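You operate a simulated robot arm through the tools that you are given. There is no shell and no other tool. Be economical: measure what you need, move in short steps, check, and stop when the job is done.

Carry out the task below with a simulated robot arm. There is one attempt and no reset: what you move stays moved.

TASK
Clamp the leaf stamped HOLE 13, rub its rust off and prime the patch.
Fine: pad and brush go back.
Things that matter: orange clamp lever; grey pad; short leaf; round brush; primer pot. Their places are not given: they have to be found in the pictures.

It is judged by the outcome, as a careful person would: the job done as asked, and still so three seconds after it is handed in. It fails if anything else is knocked over, pushed out of place, dropped, spilled or broken.

THE ROBOT
A 7-joint arm with a two-finger parallel gripper, fixed in place. Base frame: the origin is at the foot of the arm, x ahead of it, y to its left, z up. Lengths are in mm, angles in degrees, forces in N, time in s.
Its first joint turns from -66.0 to 66.0 degrees. Payload 2.4 kg.
Tool frame: the origin (TCP) lies between the finger pads and is the grasp point; the fingertips stand 30 mm ahead of it; z points along the fingers, y is the line along which they close. The gripper opens to 94 mm. The fingers are 28 mm wide and 10 mm thick; the gripper's body (50 by 96 mm) begins 55 mm behind the TCP.
Orientation is told as [roll, pitch, yaw] about the base's x, y, z axes, in that order, counted from this pose: with the fingers straight down and closing along the base's y, the tool's x points along the base's -x, its y along +y and its z along -z.

THE INTERFACE
- The arm moves only by the tool drive_tool. Its argument "increments" is a list of rows, each an object (a shift or turn left out is 0, a gripper value left out holds the last) with "offset": the shift along the tool's x, y, z in units of 500 mm (1.0 is 500 mm), a list of three; "angular": the turn, a rotation vector about the tool's x, y, z in units of 45 degrees (1.0 is 45 degrees), a list of three; "jaw": the opening, from 0 (shut) to 1 (fully open). In form: [{"offset": [dx, dy, dz], "angular": [rx, ry, rz], "jaw": jaw}, ...]. A call has 1 to 20 rows; each row is the pose to reach, as a shift and turn from the pose commanded when the call began, along the tool's axes at that moment. A call with a number of a shift or a turn outside -1 to 1 is refused whole. A row lasts 0.2 s, in which the tool goes at most 50 mm and 8.6 degrees; a call with a longer step from one row to the next is refused whole, and so is a gripper value outside its range. A pose out of reach is approached as far as the arm can. The call stops where the force on the tool passes 90 N (or 10 N more than at its start, if that is more) or the arm is blocked; 0.2 s more then pass. The fingers move at their own pace (about 153 mm/s each) and stop on an object; they squeeze with about 29 N. The grip force told is the motor's: it shows also when the fingers shut on nothing. Time passes only in rows, and 0.2 s behind the last, so rows that repeat a pose let the fingers close. It gives the time, the measured TCP pose, the force on the tool (base axes), the opening and the grip force at its end, in the units of the frame above (readings bear some noise).
- Cameras (640 x 400 px; columns grow to the right, rows downward): "scene" is fixed at [34, 465.9, 1461.3]; the picture's right is [-0.81, -0.59, 0.00], its down [-0.24, 0.32, -0.92] and it looks along [0.54, -0.74, -0.40] (base axes); focal length 327 px, centre (320, 200). "wrist" rides on the gripper at [-37, 0, -58] in the tool frame; the picture's right is [0.00, -1.00, 0.00], its down [0.97, 0.00, -0.24] and it looks along [0.24, 0.00, 0.97] (tool axes); focal length 218 px, centre (320, 200).
- capture(camera): a new picture of that camera. No time passes.
- measure_at(camera, pixels): for up to 12 pixels [column, row] of the newest picture of that camera ("zoom" is the newest enlarged one), the place [x, y, z] in the base frame of the surface seen there, good to about 2 mm. No time passes.
- close_up(camera, box): a new picture of the part [left, top, right, bottom] of that camera's present view, enlarged. No time passes.
- sign_off(): hands the job in; it is judged then, once.

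Work in short steps. Measure before you move; look again where a grasp or a placing could have gone wrong, and mend it. You have 80 turns and 46 pictures in all, those below and enlarged ones among them. Open the gripper and draw the arm clear of the work before you hand the job in, unless the task says otherwise; then end with one line.

The tools are called as name(argument=value, ...) on one line, values as JSON. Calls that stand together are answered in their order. drive_tool: Moves the arm, as the interface text tells. Its arguments: {"type":"object","properties":{"increments":{"type":"array","items":{"type":"object","properties":{"offset":{"type":"array","items":{"type":"number"}},"angular":{"type":"array","items":{"type":"number"}},"jaw":{"type":"number"}}}}},"required":["increments"]} The other tools are called the same way: capture (camera) takes a picture; measure_at (camera, pixels) gives the place of the surface under pixels of a picture; close_up (camera, box) takes an enlarged picture of a part of a camera's view; sign_off () hands the job in.

At the start:

```text
t: 0.0
eef_pos: [409.3, 37.3, 1312.2]
orientation: [0.0, 0.0, 0.0]
force: [0.3, 0.5, 0.2]
width: 94.2
grasp_force: 0.1
```

scene: 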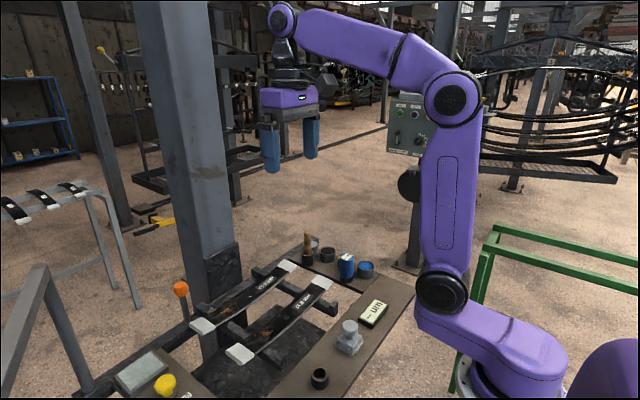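
wrist: 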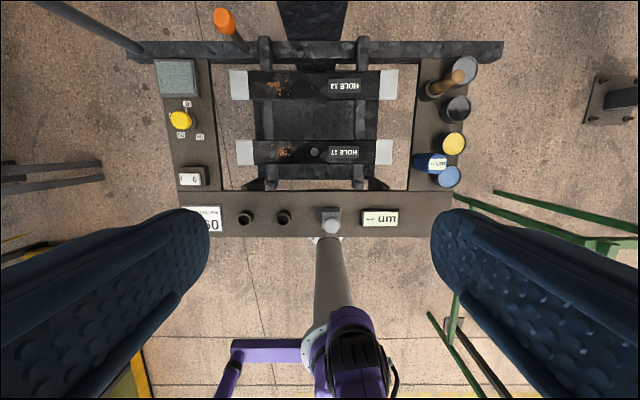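

The wrist picture shows two leaves, an orange lever (225,20), a grey pad (177,77), and pots and a brush at the right (440-470,60-180). I enlarge these areas.

close_up(camera="wrist", box=[130, 0, 330, 125])

close_up(camera="wrist", box=[320, 30, 520, 240])

close_up(camera="wrist", box=[150, 90, 410, 250])

close_up(camera="scene", box=[90, 220, 420, 400])

```text
3.20 times, centred on (230, 62) of wrist
```

zoom: 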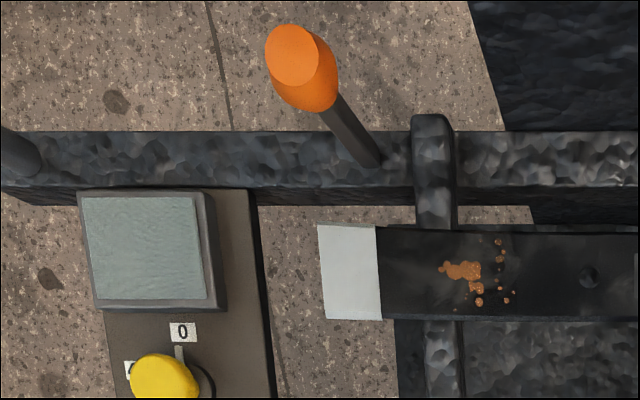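

```text
1.90 times, centred on (420, 135) of wrist
```

zoom: 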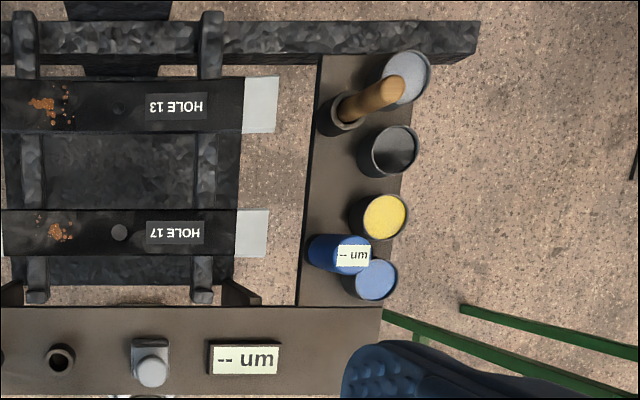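

```text
2.46 times, centred on (280, 170) of wrist
```

zoom: 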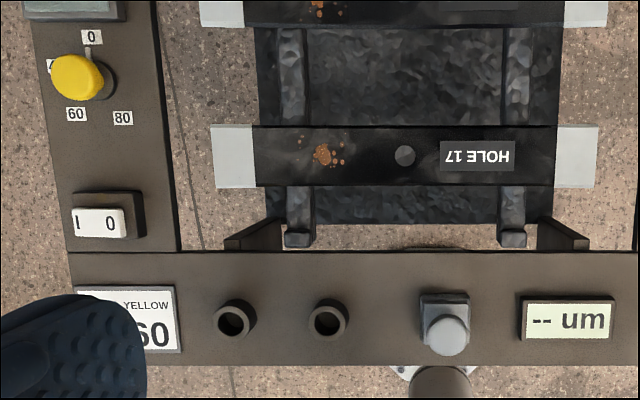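

```text
1.94 times, centred on (255, 310) of scene
```

zoom: 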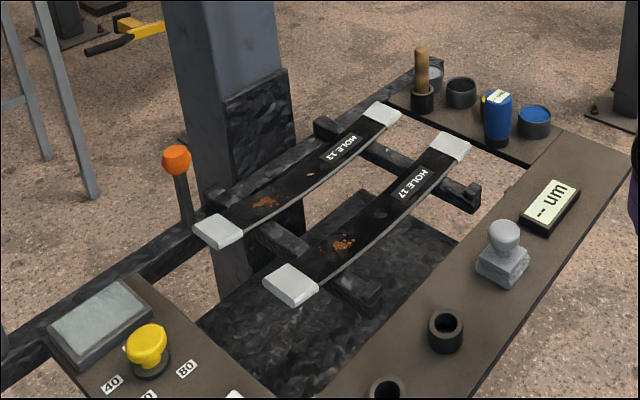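

I measure the main features, then look for the sign at (205,218).

capture(camera="wrist")

measure_at(camera="wrist", pixels=[[224, 17], [248, 50], [177, 77], [181, 119], [192, 176], [210, 222], [245, 217], [284, 217], [330, 226], [330, 212], [380, 217], [315, 84]])

measure_at(camera="wrist", pixels=[[276, 86], [238, 85], [390, 85], [456, 77], [430, 92], [465, 70], [457, 110], [454, 144], [437, 162], [450, 177], [284, 152], [345, 86]])

```text
39 pictures are left
```

wrist: 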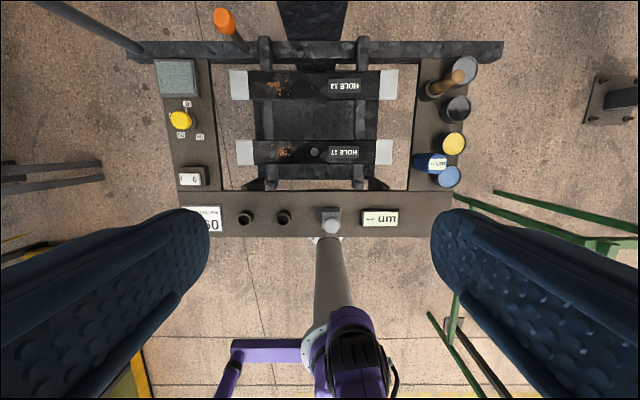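

```text
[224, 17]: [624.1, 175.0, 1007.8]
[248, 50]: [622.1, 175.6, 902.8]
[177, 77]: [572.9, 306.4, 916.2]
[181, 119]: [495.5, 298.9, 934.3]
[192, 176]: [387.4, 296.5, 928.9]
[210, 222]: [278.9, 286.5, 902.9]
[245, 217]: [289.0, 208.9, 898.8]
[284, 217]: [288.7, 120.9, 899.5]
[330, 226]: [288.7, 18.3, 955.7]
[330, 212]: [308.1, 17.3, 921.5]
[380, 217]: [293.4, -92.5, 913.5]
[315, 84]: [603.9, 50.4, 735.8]
```

```text
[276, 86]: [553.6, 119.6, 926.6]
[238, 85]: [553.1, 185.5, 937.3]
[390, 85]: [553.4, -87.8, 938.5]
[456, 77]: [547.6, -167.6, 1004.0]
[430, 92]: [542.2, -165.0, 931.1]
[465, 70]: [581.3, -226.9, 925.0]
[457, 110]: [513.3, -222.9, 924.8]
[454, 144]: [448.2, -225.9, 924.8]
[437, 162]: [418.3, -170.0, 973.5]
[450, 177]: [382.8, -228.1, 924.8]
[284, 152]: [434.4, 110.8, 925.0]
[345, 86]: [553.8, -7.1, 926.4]
```

I shift to the left so the sign and the left panel sit between the fingers.

drive_tool(increments=[{"offset": [0, 0.09, 0.09]}, {"offset": [0, 0.18, 0.09]}, {"offset": [0, 0.27, 0.09]}, {"offset": [0, 0.36, 0.09]}, {"offset": [0, 0.44, 0.09]}, {"offset": [0, 0.44, 0.09]}])

close_up(camera="wrist", box=[210, 20, 450, 280])

```text
refused: row 1 steps farther than a row can; nothing moved
```

```text
1.54 times, centred on (330, 150) of wrist
```

zoom: 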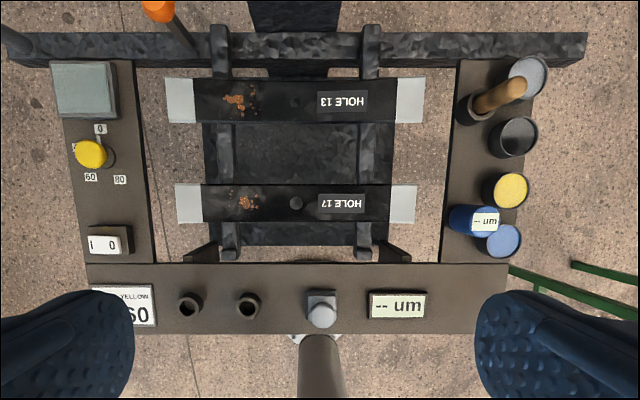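

drive_tool(increments=[{"offset": [0, 0.09, 0]}, {"offset": [0, 0.18, 0]}, {"offset": [0, 0.27, 0]}, {"offset": [0, 0.36, 0]}, {"offset": [0, 0.44, 0]}, {"offset": [0, 0.44, 0.09]}, {"offset": [0, 0.44, 0.18]}, {"offset": [0, 0.44, 0.18]}])

close_up(camera="wrist", box=[220, 0, 420, 290])

```text
t: 1.8
eef_pos: [410.7, 260.4, 1221.4]
orientation: [0.0, 0.0, 0.0]
force: [0.7, 0.0, 0.4]
width: 94.3
grasp_force: 0.0
```

```text
1.38 times, centred on (320, 145) of wrist
```

zoom: 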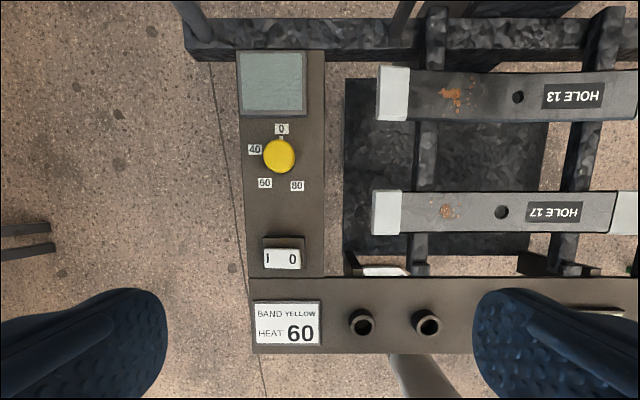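

The sign reads "BAND YELLOW / HEAT 60", which is not part of this task. I look closer at the pots, brush and grey block.

close_up(camera="scene", box=[270, 220, 400, 300])

close_up(camera="scene", box=[290, 290, 410, 400])

close_up(camera="scene", box=[100, 250, 280, 400])

```text
4.92 times, centred on (335, 260) of scene
```

zoom: 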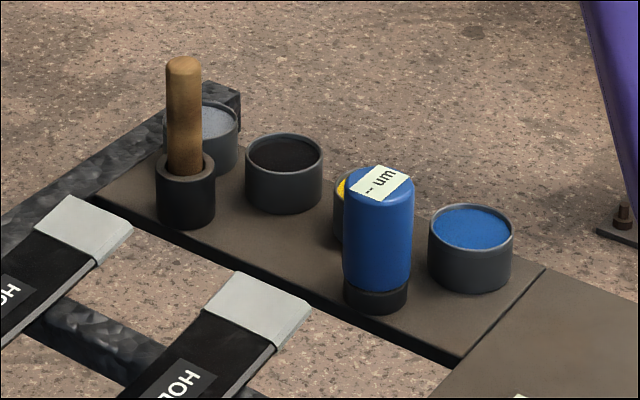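

```text
3.64 times, centred on (350, 345) of scene
```

zoom: 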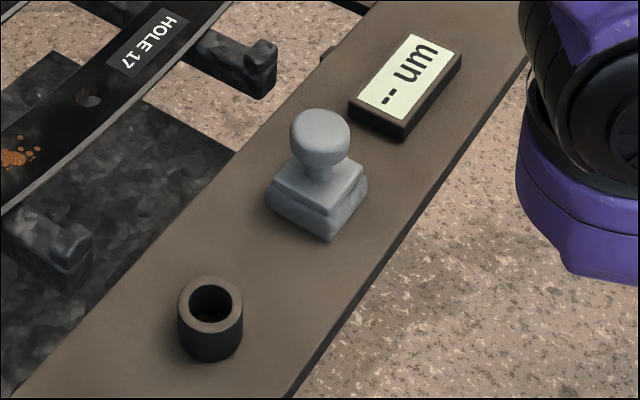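

```text
2.67 times, centred on (190, 325) of scene
```

zoom: 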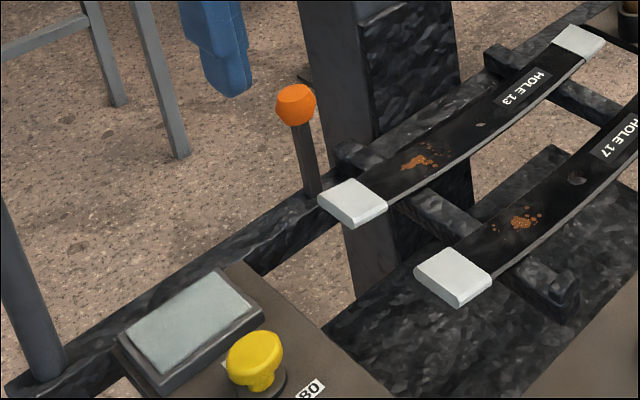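

The grey pad is the knobbed block at (289,18), and the brush stands beside the grey pot. Next I look closely at the lever and leaf from above.

drive_tool(increments=[{"offset": [-0.09, 0, 0]}, {"offset": [-0.18, -0.04, 0]}, {"offset": [-0.27, -0.08, 0]}, {"offset": [-0.36, -0.12, 0]}, {"offset": [-0.38, -0.14, 0]}, {"offset": [-0.38, -0.14, 0]}])

capture(camera="wrist")

```text
t: 3.2
eef_pos: [580.6, 191.7, 1219.1]
orientation: [0.1, 0.0, 0.0]
force: [0.9, 0.2, 0.1]
width: 94.0
grasp_force: 0.0
out of reach, approached as far as the arm can: row 4, 5, 6
```

```text
33 pictures are left
```

wrist: 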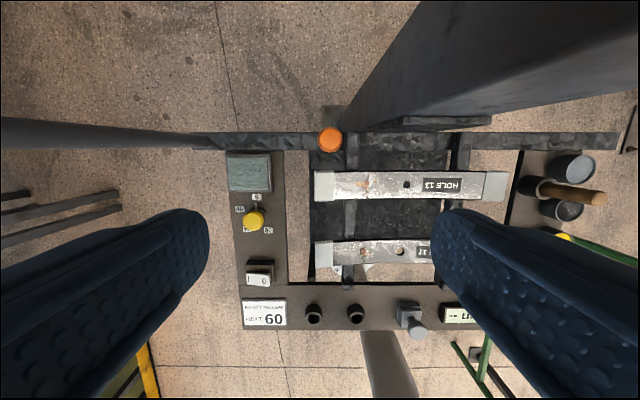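

close_up(camera="wrist", box=[280, 110, 440, 210])

measure_at(camera="wrist", pixels=[[330, 140], [341, 135], [320, 140], [330, 130], [351, 160], [366, 181], [402, 185], [350, 142], [443, 105], [390, 100], [327, 155], [485, 142]])

```text
4.00 times, centred on (360, 160) of wrist
```

zoom: 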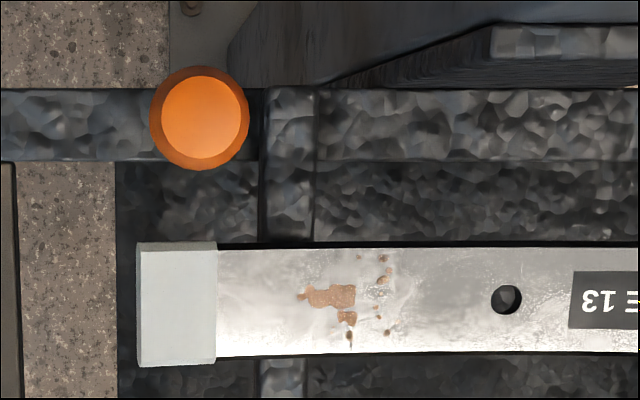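

```text
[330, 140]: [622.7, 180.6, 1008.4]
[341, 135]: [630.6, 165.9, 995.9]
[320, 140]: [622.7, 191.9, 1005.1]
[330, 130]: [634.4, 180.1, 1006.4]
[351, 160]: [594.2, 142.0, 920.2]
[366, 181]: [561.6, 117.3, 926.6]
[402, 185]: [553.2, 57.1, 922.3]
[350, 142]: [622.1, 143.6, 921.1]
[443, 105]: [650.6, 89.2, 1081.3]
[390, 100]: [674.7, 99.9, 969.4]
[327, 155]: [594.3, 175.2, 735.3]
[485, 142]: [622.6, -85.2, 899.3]
```

The lever stands upright at (622,180) with its knob top at z≈1008. I lower beside it with the gripper open, keeping short of it in x.

drive_tool(increments=[{"offset": [0.06, 0, 0]}, {"offset": [0.06, -0.005, 0.08]}, {"offset": [0.06, -0.01, 0.16]}, {"offset": [0.06, -0.01, 0.24]}, {"offset": [0.06, -0.01, 0.32]}, {"offset": [0.06, -0.01, 0.32]}])

```text
t: 4.6
eef_pos: [549.2, 185.5, 1059.5]
orientation: [0.0, 0.0, -0.1]
force: [0.2, -0.5, 1.0]
width: 94.1
grasp_force: 0.1
```

drive_tool(increments=[{"offset": [0, -0.01, 0.09]}, {"offset": [-0.07, -0.01, 0.09]}, {"offset": [-0.146, -0.01, 0.09]}, {"offset": [-0.146, -0.01, 0.09]}])

capture(camera="wrist")

close_up(camera="scene", box=[100, 210, 290, 330])

```text
t: 5.6
eef_pos: [623.8, 181.3, 1015.4]
orientation: [0.1, 0.0, 0.0]
force: [-0.3, -0.2, -0.5]
width: 93.9
grasp_force: 0.2
```

```text
31 pictures are left
```

wrist: 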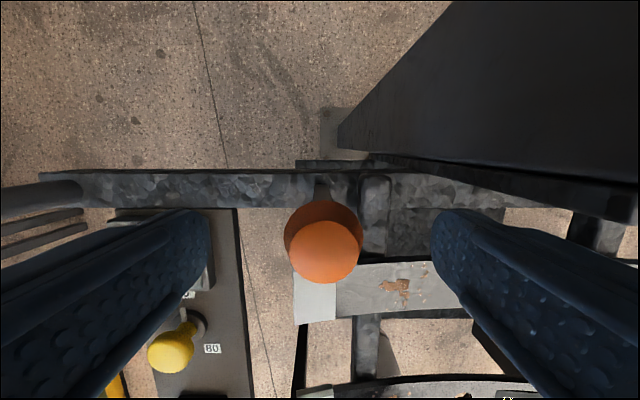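

```text
3.33 times, centred on (195, 270) of scene
```

zoom: 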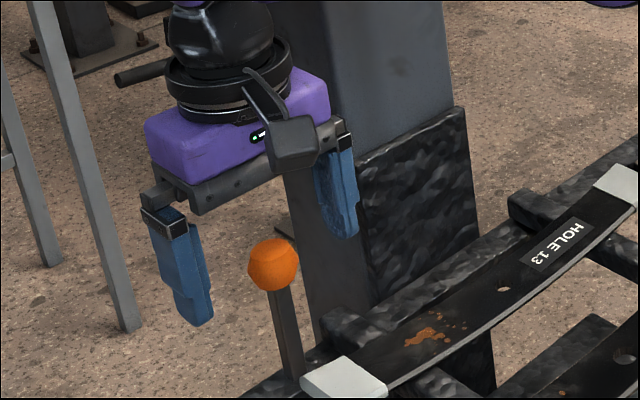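

The knob is centred between the fingers at (325,250). I lower 13 mm, grip it, and test a small pull toward -x while watching the force.

drive_tool(increments=[{"offset": [0, 0, 0.026], "jaw": 1}, {"offset": [0, 0, 0.026], "jaw": 0}, {"offset": [0, 0, 0.026], "jaw": 0}, {"offset": [0, 0, 0.026], "jaw": 0}])

drive_tool(increments=[{"offset": [0.006, 0, 0]}, {"offset": [0.012, 0, 0]}, {"offset": [0.012, 0, 0]}])

```text
t: 6.6
eef_pos: [624.1, 179.0, 1002.3]
orientation: [0.0, 0.0, -0.1]
force: [-0.8, -2.8, 0.2]
width: 30.9
grasp_force: 45.2
```

```text
t: 7.4
eef_pos: [620.6, 179.1, 1004.0]
orientation: [0.1, -0.8, -0.1]
force: [34.1, -2.1, -7.4]
width: 31.0
grasp_force: 44.6
```

A pull toward -x meets 34 N. I go back and test along y.

drive_tool(increments=[{"offset": [-0.006, 0, 0]}, {"offset": [-0.012, 0, 0]}, {"offset": [-0.012, 0.008, 0]}, {"offset": [-0.012, 0.016, 0]}, {"offset": [-0.012, 0.016, 0]}])

drive_tool(increments=[{"offset": [0, -0.008, 0]}, {"offset": [0, -0.016, 0]}, {"offset": [0, -0.024, 0]}, {"offset": [0, -0.032, 0]}, {"offset": [0, -0.032, 0]}])

```text
t: 8.6
eef_pos: [621.3, 180.9, 1003.8]
orientation: [-0.5, 0.6, -0.5]
force: [-28.8, -33.8, 23.8]
width: 31.0
grasp_force: 45.4
```

```text
t: 9.8
eef_pos: [621.3, 177.1, 1001.2]
orientation: [0.2, -0.1, 0.3]
force: [-10.1, 4.5, 6.8]
width: 30.7
grasp_force: 44.8
```

Toward -y it gave little resistance (4.5 N). I push further that way, slightly down along the arc.

drive_tool(increments=[{"offset": [0, -0.01, 0]}, {"offset": [0, -0.02, 0]}, {"offset": [0, -0.03, 0]}, {"offset": [0, -0.03, 0]}])

close_up(camera="scene", box=[100, 210, 290, 330])

```text
t: 10.8
eef_pos: [620.6, 157.6, 1001.1]
orientation: [-0.2, 0.3, 0.0]
force: [-6.7, 6.6, -10.9]
width: 31.1
grasp_force: 45.1
```

```text
3.33 times, centred on (195, 270) of scene
```

zoom: 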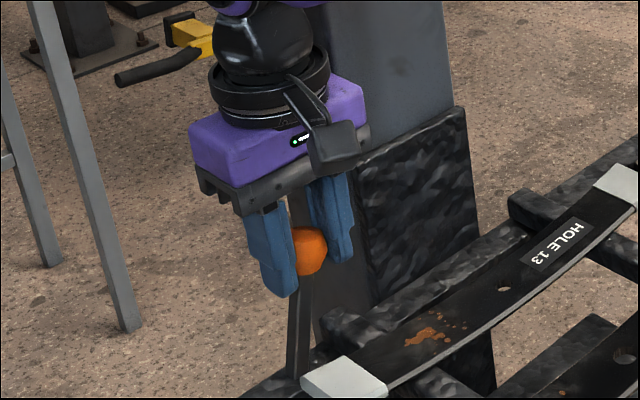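

The lever swings about x toward -y, along the rail. I loosen the grip to a loose cage, shift 8 mm away from the post, and follow the arc to about 45°.

drive_tool(increments=[{"offset": [0, 0, 0], "jaw": 0.4}, {"offset": [0.016, 0, 0]}, {"offset": [0.016, -0.023, 0.01]}, {"offset": [0.016, -0.046, 0.022]}, {"offset": [0.016, -0.065, 0.036]}, {"offset": [0.016, -0.084, 0.05]}, {"offset": [0.016, -0.084, 0.05]}])

capture(camera="wrist")

close_up(camera="scene", box=[100, 210, 290, 330])

```text
t: 12.4
eef_pos: [615.0, 116.4, 978.4]
orientation: [0.2, -0.4, -0.2]
force: [-0.2, 5.9, 24.9]
width: 39.9
grasp_force: 44.7
```

```text
28 pictures are left
```

wrist: 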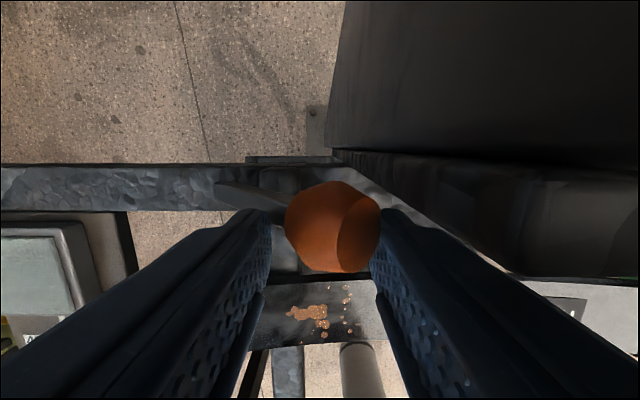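

```text
3.33 times, centred on (195, 270) of scene
```

zoom: 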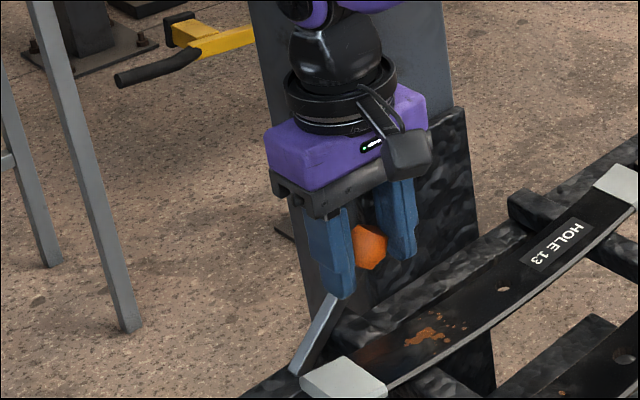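

The lever is at about 45° and the low finger is riding on the stem (25 N in z). I open a bit, raise, and continue pushing the knob with the +y finger.

drive_tool(increments=[{"offset": [0, 0, -0.01], "jaw": 0.5}, {"offset": [0, 0, -0.03]}, {"offset": [0, -0.018, -0.01]}, {"offset": [0, -0.038, 0.014]}, {"offset": [0, -0.038, 0.014]}])

drive_tool(increments=[{"offset": [0, -0.008, 0.015]}, {"offset": [0, -0.015, 0.028]}, {"offset": [0, -0.015, 0.028]}])

close_up(camera="scene", box=[100, 210, 290, 330])

```text
t: 13.6
eef_pos: [613.0, 113.6, 972.6]
orientation: [0.0, -0.8, 1.8]
force: [5.3, 49.2, 29.5]
width: 47.1
grasp_force: 0.2
```

```text
t: 14.4
eef_pos: [612.8, 113.2, 963.8]
orientation: [0.1, -1.1, 2.6]
force: [-12.4, 57.7, 52.1]
width: 54.6
grasp_force: 6.5
```

```text
3.33 times, centred on (195, 270) of scene
```

zoom: 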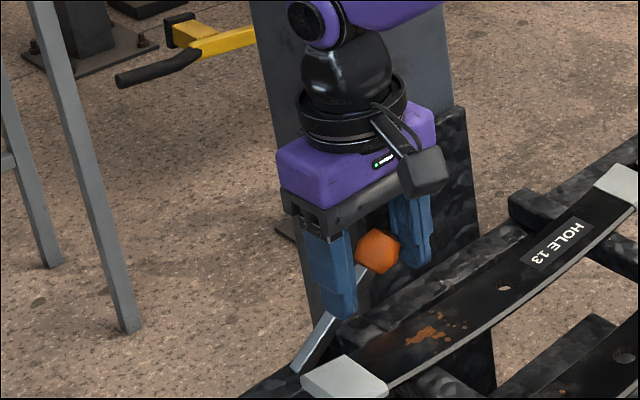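

The force reached 50 N or more with no further motion, so the lever is probably at its stop. I open, back off upward and inspect.

drive_tool(increments=[{"offset": [0, 0.01, -0.02], "jaw": 0.8}, {"offset": [0, 0.01, -0.07], "jaw": 1}, {"offset": [0, 0.01, -0.15]}, {"offset": [0.09, 0.01, -0.17]}, {"offset": [0.16, 0.01, -0.17]}, {"offset": [0.16, 0.01, -0.17]}])

capture(camera="wrist")

close_up(camera="scene", box=[100, 210, 290, 330])

```text
t: 15.8
eef_pos: [532.6, 94.7, 1041.4]
orientation: [0.0, 0.0, -0.1]
force: [-0.4, -0.2, 0.7]
width: 94.0
grasp_force: 0.0
```

```text
25 pictures are left
```

wrist: 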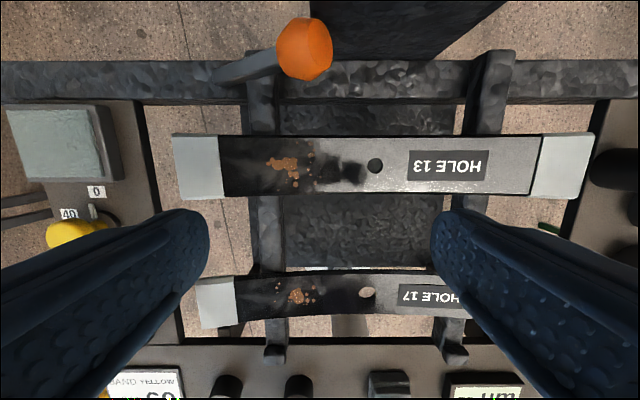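

```text
3.33 times, centred on (195, 270) of scene
```

zoom: 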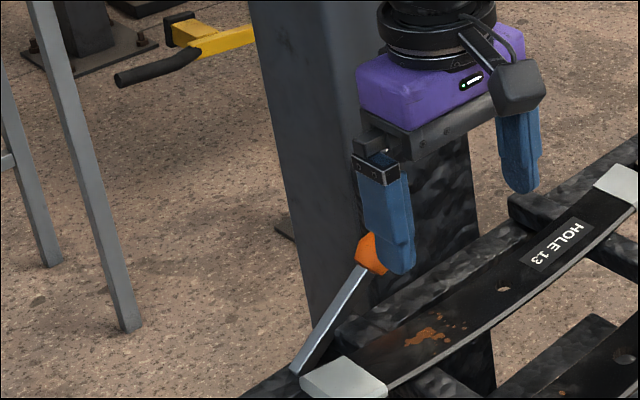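

measure_at(camera="wrist", pixels=[[302, 45], [225, 72], [270, 60], [284, 165], [293, 178], [310, 160], [270, 155], [375, 165], [200, 165], [565, 165], [260, 150], [260, 190]])

```text
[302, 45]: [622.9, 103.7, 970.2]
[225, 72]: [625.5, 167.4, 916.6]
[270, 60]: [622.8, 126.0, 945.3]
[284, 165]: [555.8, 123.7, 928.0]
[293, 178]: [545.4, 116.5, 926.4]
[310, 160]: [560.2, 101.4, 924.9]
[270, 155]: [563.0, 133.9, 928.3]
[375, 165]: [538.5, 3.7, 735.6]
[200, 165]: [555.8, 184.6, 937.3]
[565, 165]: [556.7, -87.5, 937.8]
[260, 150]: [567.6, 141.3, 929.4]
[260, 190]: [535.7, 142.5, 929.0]
```

The lever leans about 55° and holds. To be sure it is fully home I press down on the knob with closed fingertips, gently.

drive_tool(increments=[{"offset": [-0.06, 0.01, 0], "jaw": 0}, {"offset": [-0.12, 0.02, 0]}, {"offset": [-0.166, 0.028, 0]}, {"offset": [-0.166, 0.028, 0.02]}, {"offset": [-0.166, 0.028, 0.05]}, {"offset": [-0.166, 0.028, 0.064]}, {"offset": [-0.166, 0.028, 0.064]}])

```text
t: 16.6
eef_pos: [600.0, 108.0, 1044.9]
orientation: [-0.4, 2.4, -0.5]
force: [-67.1, -9.5, 19.6]
width: 0.3
grasp_force: 28.9
stopped in row 4: the force on the tool passed its limit (the readings are from after the stop); the commanded pose is now the measured one
```

The body touched the post at x=600 (67 N in x), and the lever is untouched. I back off, tilt the fingers 25° forward so the body stays clear, and press the knob that way.

drive_tool(increments=[{"offset": [0.05, 0, 0]}, {"offset": [0.1, 0, 0], "angular": [0, -0.18, 0]}, {"offset": [0.1, 0, 0], "angular": [0, -0.36, 0]}, {"offset": [0.1, 0, 0], "angular": [0, -0.556, 0]}, {"offset": [0.1, 0, 0.03], "angular": [0, -0.556, 0]}, {"offset": [0.1, 0, 0.03], "angular": [0, -0.556, 0]}])

capture(camera="wrist")

```text
refused: row 4 steps farther than a row can; nothing moved
```

```text
23 pictures are left
```

wrist: 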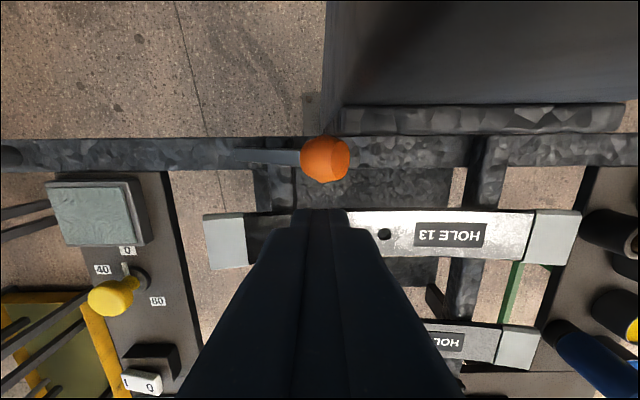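

drive_tool(increments=[{"offset": [0.05, 0, 0]}, {"offset": [0.1, 0, 0], "angular": [0, -0.15, 0]}, {"offset": [0.1, 0, 0], "angular": [0, -0.31, 0]}, {"offset": [0.1, 0, 0], "angular": [0, -0.46, 0]}, {"offset": [0.1, 0, 0], "angular": [0, -0.61, 0]}, {"offset": [0.1, 0, 0], "angular": [0, -0.61, 0]}])

```text
t: 18.0
eef_pos: [554.3, 109.0, 1042.5]
orientation: [-0.3, -25.5, -0.3]
force: [0.0, 0.4, -0.8]
width: 0.1
grasp_force: 29.4
```

drive_tool(increments=[{"offset": [-0.029, 0, 0.045]}, {"offset": [-0.058, 0, 0.091]}, {"offset": [-0.054, 0, 0.1]}, {"offset": [-0.05, 0, 0.109]}, {"offset": [-0.045, 0, 0.118]}, {"offset": [-0.045, 0, 0.118]}])

capture(camera="wrist")

```text
t: 19.4
eef_pos: [600.1, 108.2, 999.7]
orientation: [-0.2, -25.6, -0.3]
force: [0.4, 0.4, -0.2]
width: 0.0
grasp_force: 28.7
```

```text
22 pictures are left
```

wrist: 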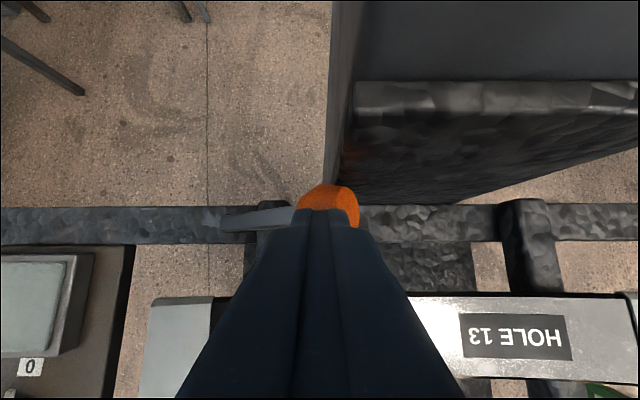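

No contact yet. I press down another 14 mm in small steps.

drive_tool(increments=[{"offset": [0.004, 0, 0.009]}, {"offset": [0.008, 0, 0.018]}, {"offset": [0.012, 0, 0.025]}, {"offset": [0.012, 0, 0.025]}])

```text
t: 20.4
eef_pos: [600.4, 105.6, 990.1]
orientation: [-0.1, -25.9, -0.5]
force: [-28.7, -13.0, 50.2]
width: 0.0
grasp_force: 28.6
```

50 N of upward reaction with no give. I lift away and re-measure the lever.

drive_tool(increments=[{"offset": [0.01, 0, -0.05]}, {"offset": [0.05, 0, -0.12]}, {"offset": [0.1, 0, -0.2], "angular": [0, 0.15, 0]}, {"offset": [0.12, 0, -0.24], "angular": [0, 0.3, 0]}, {"offset": [0.12, 0, -0.24], "angular": [0, 0.45, 0]}, {"offset": [0.12, 0, -0.24], "angular": [0, 0.572, 0], "jaw": 0.6}, {"offset": [0.12, 0, -0.24], "angular": [0, 0.572, 0], "jaw": 0.6}])

capture(camera="wrist")

```text
t: 22.0
eef_pos: [495.3, 109.4, 1067.8]
orientation: [-0.3, 0.4, -0.5]
force: [-0.2, -0.3, 0.1]
width: 56.5
grasp_force: 0.0
```

```text
21 pictures are left
```

wrist: 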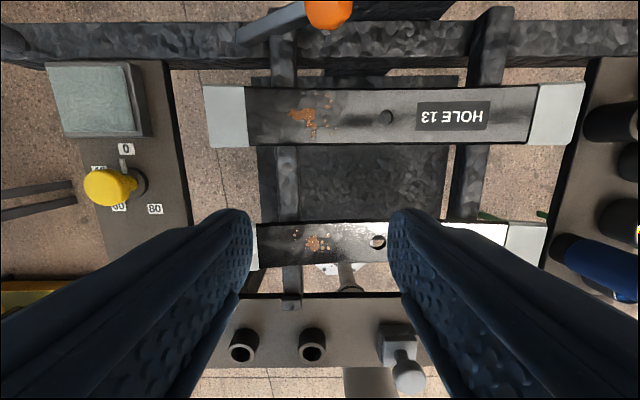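

measure_at(camera="wrist", pixels=[[260, 28], [295, 15], [325, 12], [408, 375], [395, 335], [395, 350], [300, 115], [310, 130], [327, 98]])

close_up(camera="wrist", box=[250, 70, 370, 150])

```text
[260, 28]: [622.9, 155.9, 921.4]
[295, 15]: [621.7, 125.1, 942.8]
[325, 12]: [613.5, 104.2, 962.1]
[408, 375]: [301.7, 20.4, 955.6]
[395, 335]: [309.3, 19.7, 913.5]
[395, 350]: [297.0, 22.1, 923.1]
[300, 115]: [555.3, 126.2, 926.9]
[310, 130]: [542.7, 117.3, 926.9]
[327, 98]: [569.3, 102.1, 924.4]
```

```text
5.00 times, centred on (310, 110) of wrist
```

zoom: 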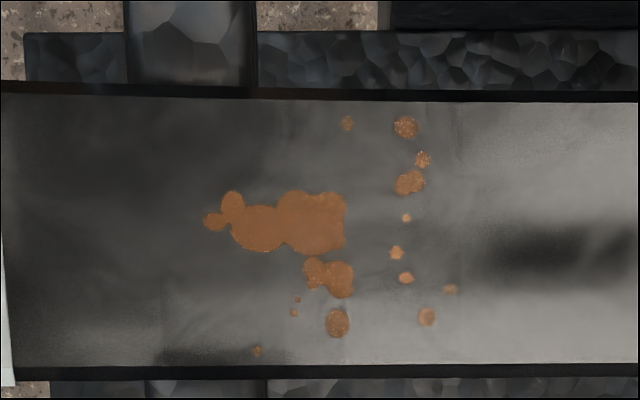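

The lever is at its 55° stop, so the leaf is clamped. The rust patch spans about x 533–572, y 88–135, z≈926. Next I go above the grey pad at about (300,20).

drive_tool(increments=[{"offset": [0.08, -0.036, 0], "jaw": 1}, {"offset": [0.16, -0.072, 0]}, {"offset": [0.24, -0.108, 0]}, {"offset": [0.32, -0.144, 0]}, {"offset": [0.39, -0.178, 0.01], "angular": [0.007, 0, 0.01]}, {"offset": [0.39, -0.178, 0.01], "angular": [0.007, 0, 0.01]}])

capture(camera="wrist")

```text
t: 23.4
eef_pos: [298.0, 19.2, 1063.9]
orientation: [-0.6, 0.3, -0.9]
force: [0.2, 0.1, 0.4]
width: 94.3
grasp_force: 0.0
```

```text
19 pictures are left
```

wrist: 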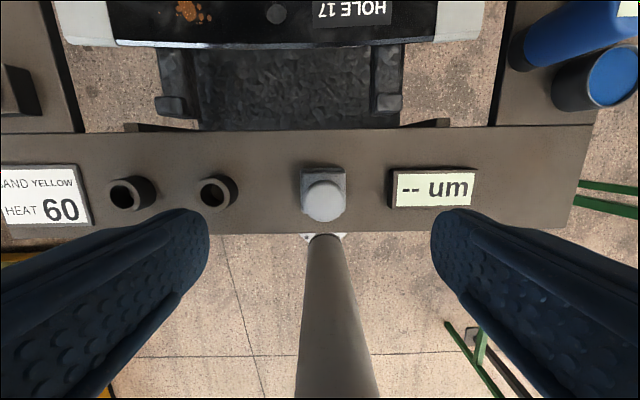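

measure_at(camera="wrist", pixels=[[323, 201], [309, 200], [340, 200], [323, 184], [323, 216], [323, 172], [306, 172], [343, 172], [310, 210], [340, 214]])

close_up(camera="wrist", box=[280, 150, 370, 230])

```text
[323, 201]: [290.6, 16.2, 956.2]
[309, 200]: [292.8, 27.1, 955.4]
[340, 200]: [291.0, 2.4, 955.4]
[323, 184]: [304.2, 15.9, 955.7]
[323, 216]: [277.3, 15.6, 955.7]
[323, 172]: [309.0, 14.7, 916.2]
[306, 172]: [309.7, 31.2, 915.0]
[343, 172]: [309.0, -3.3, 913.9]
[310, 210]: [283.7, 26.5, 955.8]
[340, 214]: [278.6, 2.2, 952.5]
```

```text
5.00 times, centred on (325, 190) of wrist
```

zoom: 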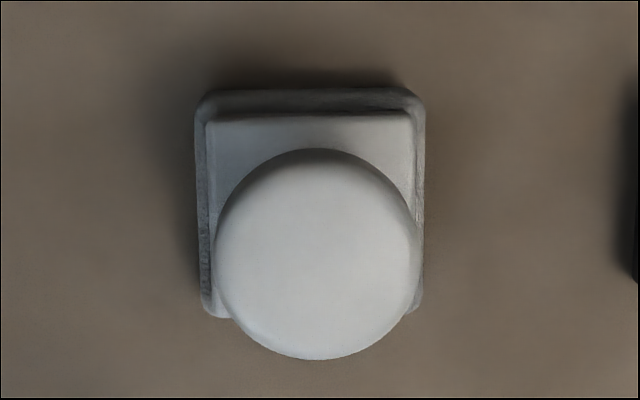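

The pad's knob is centred at (290.6,15) with its top at 956, and the base is about 40 mm square. I descend with the tips just above the base block and grip the knob.

drive_tool(increments=[{"offset": [0.015, -0.008, 0.07], "angular": [-0.013, -0.007, -0.02]}, {"offset": [0.015, -0.008, 0.14], "angular": [-0.013, -0.007, -0.02]}, {"offset": [0.015, -0.008, 0.208], "angular": [-0.013, -0.007, -0.02]}, {"offset": [0.015, -0.008, 0.208], "angular": [-0.013, -0.007, -0.02]}, {"offset": [0.015, -0.008, 0.208], "angular": [-0.013, -0.007, -0.02], "jaw": 0}, {"offset": [0.015, -0.008, 0.208], "angular": [-0.013, -0.007, -0.02], "jaw": 0}, {"offset": [0.015, -0.008, 0.208], "angular": [-0.013, -0.007, -0.02], "jaw": 0}])

```text
t: 25.0
eef_pos: [289.1, 17.1, 960.2]
orientation: [0.0, -0.1, 0.0]
force: [-1.6, 0.0, -0.1]
width: 32.8
grasp_force: 28.9
out of reach, approached as far as the arm can: row 1
```

Gripped at width 32.8. I lift 100 mm and carry the pad above the rust patch.

drive_tool(increments=[{"offset": [0, 0, -0.05]}, {"offset": [0, 0, -0.12]}, {"offset": [0, 0, -0.2]}, {"offset": [-0.075, 0.027, -0.2]}, {"offset": [-0.15, 0.054, -0.2]}, {"offset": [-0.225, 0.081, -0.2]}, {"offset": [-0.3, 0.108, -0.2]}, {"offset": [-0.375, 0.135, -0.2]}, {"offset": [-0.45, 0.162, -0.2]}, {"offset": [-0.528, 0.19, -0.2]}, {"offset": [-0.528, 0.19, -0.2]}])

capture(camera="wrist")

```text
t: 27.4
eef_pos: [556.4, 108.8, 1061.5]
orientation: [0.0, 0.0, 0.0]
force: [-1.2, 0.8, -0.7]
width: 32.5
grasp_force: 28.9
```

```text
17 pictures are left
```

wrist: 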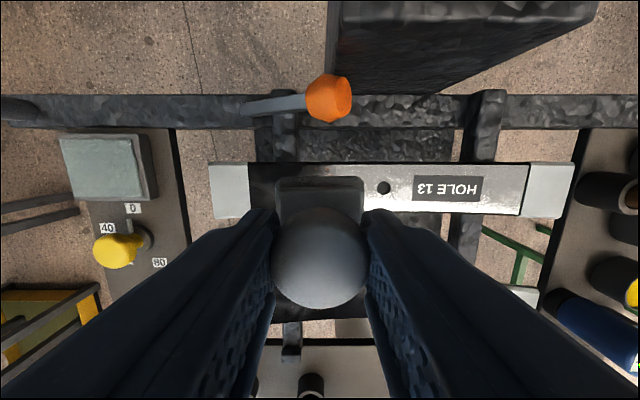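

The pad is held squarely. I descend to contact on the leaf.

drive_tool(increments=[{"offset": [0.004, 0.006, 0.06]}, {"offset": [0.004, 0.006, 0.12]}, {"offset": [0.004, 0.006, 0.136]}, {"offset": [0.004, 0.006, 0.142]}, {"offset": [0.004, 0.006, 0.142]}])

```text
t: 28.6
eef_pos: [553.8, 114.0, 990.0]
orientation: [0.0, 0.0, 0.0]
force: [-0.1, 0.1, -1.2]
width: 32.7
grasp_force: 29.3
```

drive_tool(increments=[{"offset": [0, 0, 0.002]}, {"offset": [0, 0, 0.004]}, {"offset": [0, 0, 0.004]}])

```text
t: 29.4
eef_pos: [553.8, 114.8, 988.2]
orientation: [0.0, -0.2, 0.1]
force: [-4.4, -2.9, 17.5]
width: 32.5
grasp_force: 28.6
```

Light contact of 17 N. I rub back and forth along y, following the leaf's slope, at three x offsets.

drive_tool(increments=[{"offset": [0, 0.02, -0.001]}, {"offset": [0, 0.036, -0.002]}, {"offset": [0, 0.01, -0.0005]}, {"offset": [0, -0.02, 0.002]}, {"offset": [0, -0.046, 0.005]}, {"offset": [0, -0.02, 0.002]}, {"offset": [0.008, 0.01, -0.0005]}, {"offset": [0.012, 0.036, -0.002]}, {"offset": [0.012, 0.01, -0.0005]}, {"offset": [0.012, -0.02, 0.002]}, {"offset": [0.012, -0.046, 0.005]}, {"offset": [0, -0.03, 0.003]}, {"offset": [-0.012, -0.02, 0.002]}, {"offset": [-0.012, 0.01, -0.0005]}, {"offset": [-0.012, 0.036, -0.002]}, {"offset": [-0.012, 0.01, 0]}, {"offset": [-0.012, -0.02, 0.002]}, {"offset": [-0.012, -0.046, 0.005]}, {"offset": [0, -0.02, 0.002]}, {"offset": [0, 0, 0]}])

```text
t: 33.6
eef_pos: [552.7, 115.8, 987.9]
orientation: [0.0, 0.0, 0.0]
force: [-0.6, -0.3, -0.6]
width: 32.3
grasp_force: 29.3
```

drive_tool(increments=[{"offset": [0, 0, -0.05]}, {"offset": [0.08, 0, -0.1]}, {"offset": [0.16, 0, -0.1]}, {"offset": [0.16, 0, -0.1]}])

capture(camera="wrist")

```text
t: 34.6
eef_pos: [474.4, 116.2, 1037.8]
orientation: [-0.1, 0.0, 0.0]
force: [-0.9, -0.2, -0.5]
width: 32.2
grasp_force: 28.9
```

```text
16 pictures are left
```

wrist: 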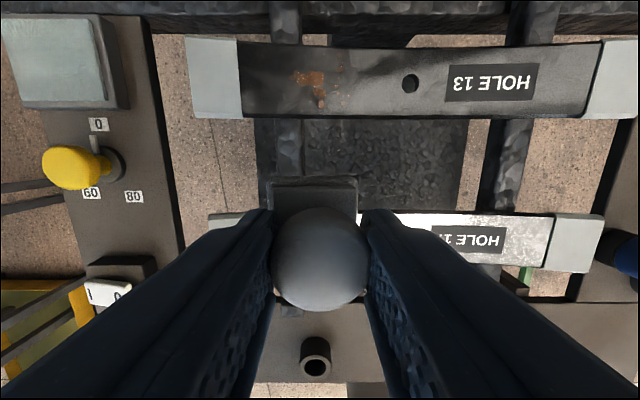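

The rust at (310,85) is fainter but not gone. I go back with more pressure, finding contact first.

drive_tool(increments=[{"offset": [-0.08, 0, 0]}, {"offset": [-0.16, -0.002, 0]}, {"offset": [-0.16, -0.002, 0.06]}, {"offset": [-0.16, -0.002, 0.098]}, {"offset": [-0.16, -0.002, 0.103]}, {"offset": [-0.16, -0.002, 0.106]}, {"offset": [-0.16, -0.002, 0.106]}])

```text
t: 36.2
eef_pos: [554.0, 114.5, 985.4]
orientation: [0.0, 0.0, 0.0]
force: [0.0, -1.0, 4.4]
width: 32.5
grasp_force: 28.7
```

drive_tool(increments=[{"offset": [0, 0, 0.002]}, {"offset": [0, 0, 0.004]}, {"offset": [0, 0.016, 0.003]}, {"offset": [0, 0.036, 0.002]}, {"offset": [0, 0.01, 0.004]}, {"offset": [0, -0.02, 0.007]}, {"offset": [0, -0.046, 0.01]}, {"offset": [0, -0.02, 0.007]}])

```text
t: 38.0
eef_pos: [555.5, 96.4, 981.5]
orientation: [-0.4, -0.3, -0.5]
force: [-1.1, -18.9, 32.3]
width: 32.5
grasp_force: 29.2
```

Good pressure now at 32 N. I continue with several rub strokes over the three x lines.

drive_tool(increments=[{"offset": [0, 0.02, -0.002]}, {"offset": [0, 0.056, -0.004]}, {"offset": [0, 0.02, -0.002]}, {"offset": [0, -0.026, 0.003]}, {"offset": [0.01, 0, 0]}, {"offset": [0.014, 0.02, -0.002]}, {"offset": [0.014, 0.056, -0.004]}, {"offset": [0.014, 0.02, -0.002]}, {"offset": [0.014, -0.026, 0.003]}, {"offset": [0, 0, 0]}, {"offset": [-0.012, 0.02, -0.002]}, {"offset": [-0.012, 0.056, -0.004]}, {"offset": [-0.012, 0.02, -0.002]}, {"offset": [-0.012, -0.026, 0.003]}, {"offset": [0, 0, 0]}, {"offset": [0, 0.02, -0.002]}, {"offset": [0, 0.056, -0.004]}, {"offset": [0, 0.02, -0.002]}, {"offset": [0, -0.026, 0.003]}, {"offset": [0, 0, 0]}])

drive_tool(increments=[{"offset": [0, 0.02, -0.001]}, {"offset": [0, 0.056, -0.003]}, {"offset": [0, 0.02, -0.001]}, {"offset": [0, -0.026, 0.004]}, {"offset": [0, 0, 0.001]}, {"offset": [0, 0.02, -0.001]}, {"offset": [0, 0.02, -0.001]}])

```text
t: 42.2
eef_pos: [554.1, 103.3, 982.2]
orientation: [0.0, 0.1, 0.0]
force: [-0.3, 0.5, -1.0]
width: 32.4
grasp_force: 29.0
```

```text
t: 43.8
eef_pos: [553.5, 115.5, 981.1]
orientation: [0.0, 0.0, 0.0]
force: [0.6, 0.3, -0.9]
width: 32.6
grasp_force: 28.8
```

drive_tool(increments=[{"offset": [0, 0, -0.05]}, {"offset": [0.08, 0, -0.1]}, {"offset": [0.16, 0, -0.1]}, {"offset": [0.16, 0, -0.1]}])

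capture(camera="wrist")

```text
t: 44.8
eef_pos: [474.8, 115.1, 1030.2]
orientation: [0.1, 0.1, 0.0]
force: [-0.6, 0.4, 0.1]
width: 32.5
grasp_force: 29.0
```

```text
15 pictures are left
```

wrist: 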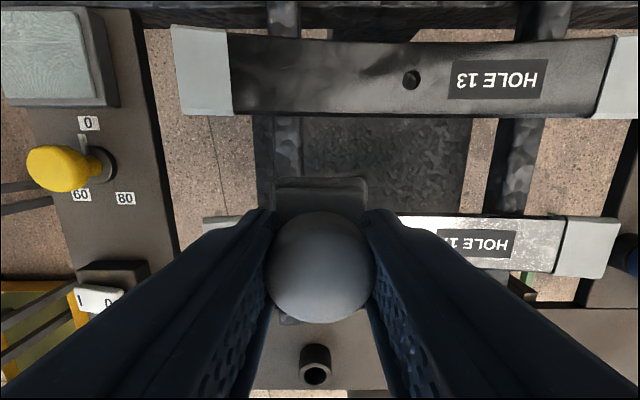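

close_up(camera="wrist", box=[220, 25, 420, 120])

measure_at(camera="wrist", pixels=[[205, 70], [615, 80], [322, 225], [322, 185], [310, 80]])

```text
3.20 times, centred on (320, 72) of wrist
```

zoom: 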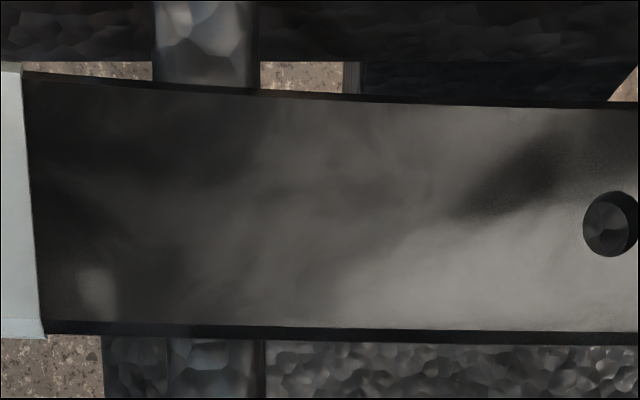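

```text
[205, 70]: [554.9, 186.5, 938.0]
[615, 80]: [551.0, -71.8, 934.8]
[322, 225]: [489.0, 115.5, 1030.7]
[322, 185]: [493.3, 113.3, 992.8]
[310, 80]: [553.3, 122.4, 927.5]
```

All rust is gone and the leaf is unmoved. I take the pad back to its place at TCP (289,17).

drive_tool(increments=[{"offset": [0.074, -0.039, -0.02]}, {"offset": [0.148, -0.078, -0.02]}, {"offset": [0.222, -0.117, -0.02]}, {"offset": [0.296, -0.156, -0.02]}, {"offset": [0.371, -0.196, -0.02]}, {"offset": [0.371, -0.196, 0.06]}, {"offset": [0.371, -0.196, 0.13]}, {"offset": [0.371, -0.196, 0.143]}, {"offset": [0.371, -0.196, 0.148]}, {"offset": [0.371, -0.196, 0.148]}])

```text
t: 47.0
eef_pos: [288.1, 15.8, 956.8]
orientation: [0.0, 0.0, 0.0]
force: [0.5, -0.2, 0.3]
width: 32.5
grasp_force: 28.4
```

drive_tool(increments=[{"offset": [-0.002, 0.002, 0.003]}, {"offset": [-0.002, 0.002, 0.006]}, {"offset": [-0.002, 0.002, 0.006]}])

```text
t: 47.8
eef_pos: [288.2, 16.0, 953.6]
orientation: [0.0, 0.0, 0.0]
force: [1.1, -0.9, -1.2]
width: 32.6
grasp_force: 28.9
```

drive_tool(increments=[{"offset": [0, 0, 0.003]}, {"offset": [0, 0, 0.006]}, {"offset": [0, 0, 0.006]}])

```text
t: 48.6
eef_pos: [289.9, 16.1, 952.5]
orientation: [0.0, -0.1, -0.1]
force: [-6.2, 2.7, 25.7]
width: 32.5
grasp_force: 29.3
```

The pad is in contact with the bench. I ease off, open and lift, moving toward the brush at about (545,-165).

drive_tool(increments=[{"offset": [0, 0, -0.002]}, {"offset": [0, 0, -0.002], "jaw": 0.5}, {"offset": [0, 0, -0.002], "jaw": 0.8}, {"offset": [0, 0, -0.06], "jaw": 1}, {"offset": [0, 0, -0.15]}, {"offset": [0, 0, -0.24]}, {"offset": [-0.06, -0.05, -0.3]}, {"offset": [-0.12, -0.1, -0.34]}, {"offset": [-0.18, -0.15, -0.36]}, {"offset": [-0.25, -0.2, -0.36]}, {"offset": [-0.32, -0.24, -0.36]}, {"offset": [-0.32, -0.24, -0.36]}])

capture(camera="wrist")

```text
t: 51.2
eef_pos: [449.2, -103.1, 1130.9]
orientation: [0.0, 0.0, 0.1]
force: [0.0, 0.0, -1.0]
width: 94.1
grasp_force: 0.0
```

```text
13 pictures are left
```

wrist: 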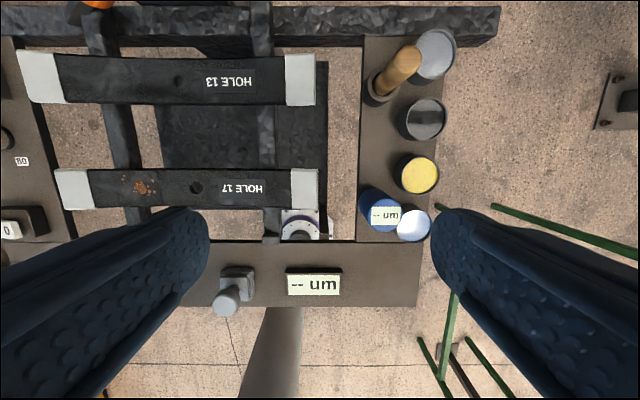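

measure_at(camera="wrist", pixels=[[410, 56], [398, 68], [386, 80], [375, 97], [368, 82], [434, 52], [436, 72], [450, 50], [432, 40], [230, 299], [240, 272], [430, 110]])

close_up(camera="wrist", box=[350, 20, 470, 110])

```text
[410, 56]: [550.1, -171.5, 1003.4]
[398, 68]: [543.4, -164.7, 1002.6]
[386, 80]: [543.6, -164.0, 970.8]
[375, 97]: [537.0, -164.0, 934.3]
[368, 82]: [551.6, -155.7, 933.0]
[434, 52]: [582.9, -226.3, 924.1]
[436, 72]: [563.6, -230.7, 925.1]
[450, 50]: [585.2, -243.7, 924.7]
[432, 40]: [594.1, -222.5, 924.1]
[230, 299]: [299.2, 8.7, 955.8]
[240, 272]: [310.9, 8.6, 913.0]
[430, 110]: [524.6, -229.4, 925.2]
```

```text
4.44 times, centred on (410, 65) of wrist
```

zoom: 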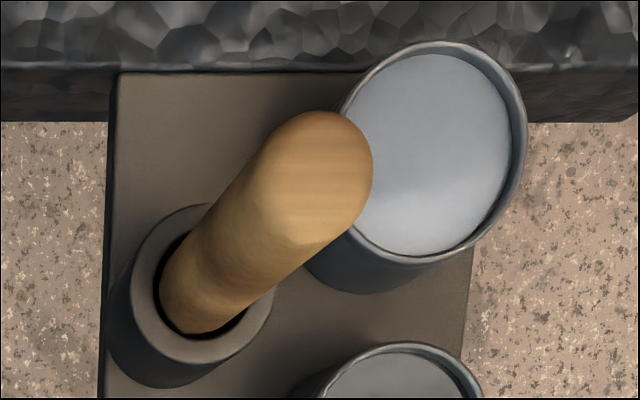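

The brush handle stands at about (547,-168), z 933–1003. I move above it and look before descending.

drive_tool(increments=[{"offset": [-0.07, -0.045, 0], "jaw": 0.7}, {"offset": [-0.14, -0.09, 0]}, {"offset": [-0.196, -0.129, 0.04]}, {"offset": [-0.196, -0.129, 0.11]}, {"offset": [-0.196, -0.129, 0.11]}])

capture(camera="wrist")

```text
t: 52.4
eef_pos: [545.6, -167.5, 1076.8]
orientation: [0.0, 0.0, 0.0]
force: [0.0, 0.8, 0.8]
width: 65.6
grasp_force: 0.1
```

```text
11 pictures are left
```

wrist: 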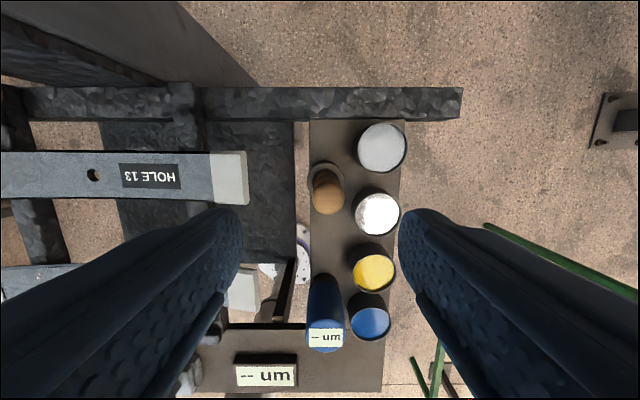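

measure_at(camera="wrist", pixels=[[328, 197], [313, 197], [342, 197], [327, 180], [327, 213], [382, 147], [360, 147], [404, 147], [382, 124], [382, 170], [377, 213], [320, 164]])

close_up(camera="wrist", box=[290, 110, 420, 240])

```text
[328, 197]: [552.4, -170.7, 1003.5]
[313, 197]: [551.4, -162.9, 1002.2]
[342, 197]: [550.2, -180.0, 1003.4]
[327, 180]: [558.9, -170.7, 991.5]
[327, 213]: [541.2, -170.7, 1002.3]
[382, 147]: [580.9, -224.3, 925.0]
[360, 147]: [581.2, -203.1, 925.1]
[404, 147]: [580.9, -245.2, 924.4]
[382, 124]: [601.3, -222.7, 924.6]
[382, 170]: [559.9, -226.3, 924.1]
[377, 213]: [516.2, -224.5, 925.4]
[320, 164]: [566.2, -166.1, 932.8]
```

```text
3.08 times, centred on (355, 175) of wrist
```

zoom: 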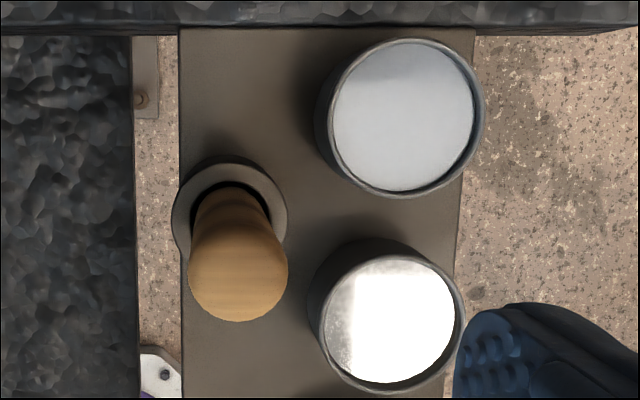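

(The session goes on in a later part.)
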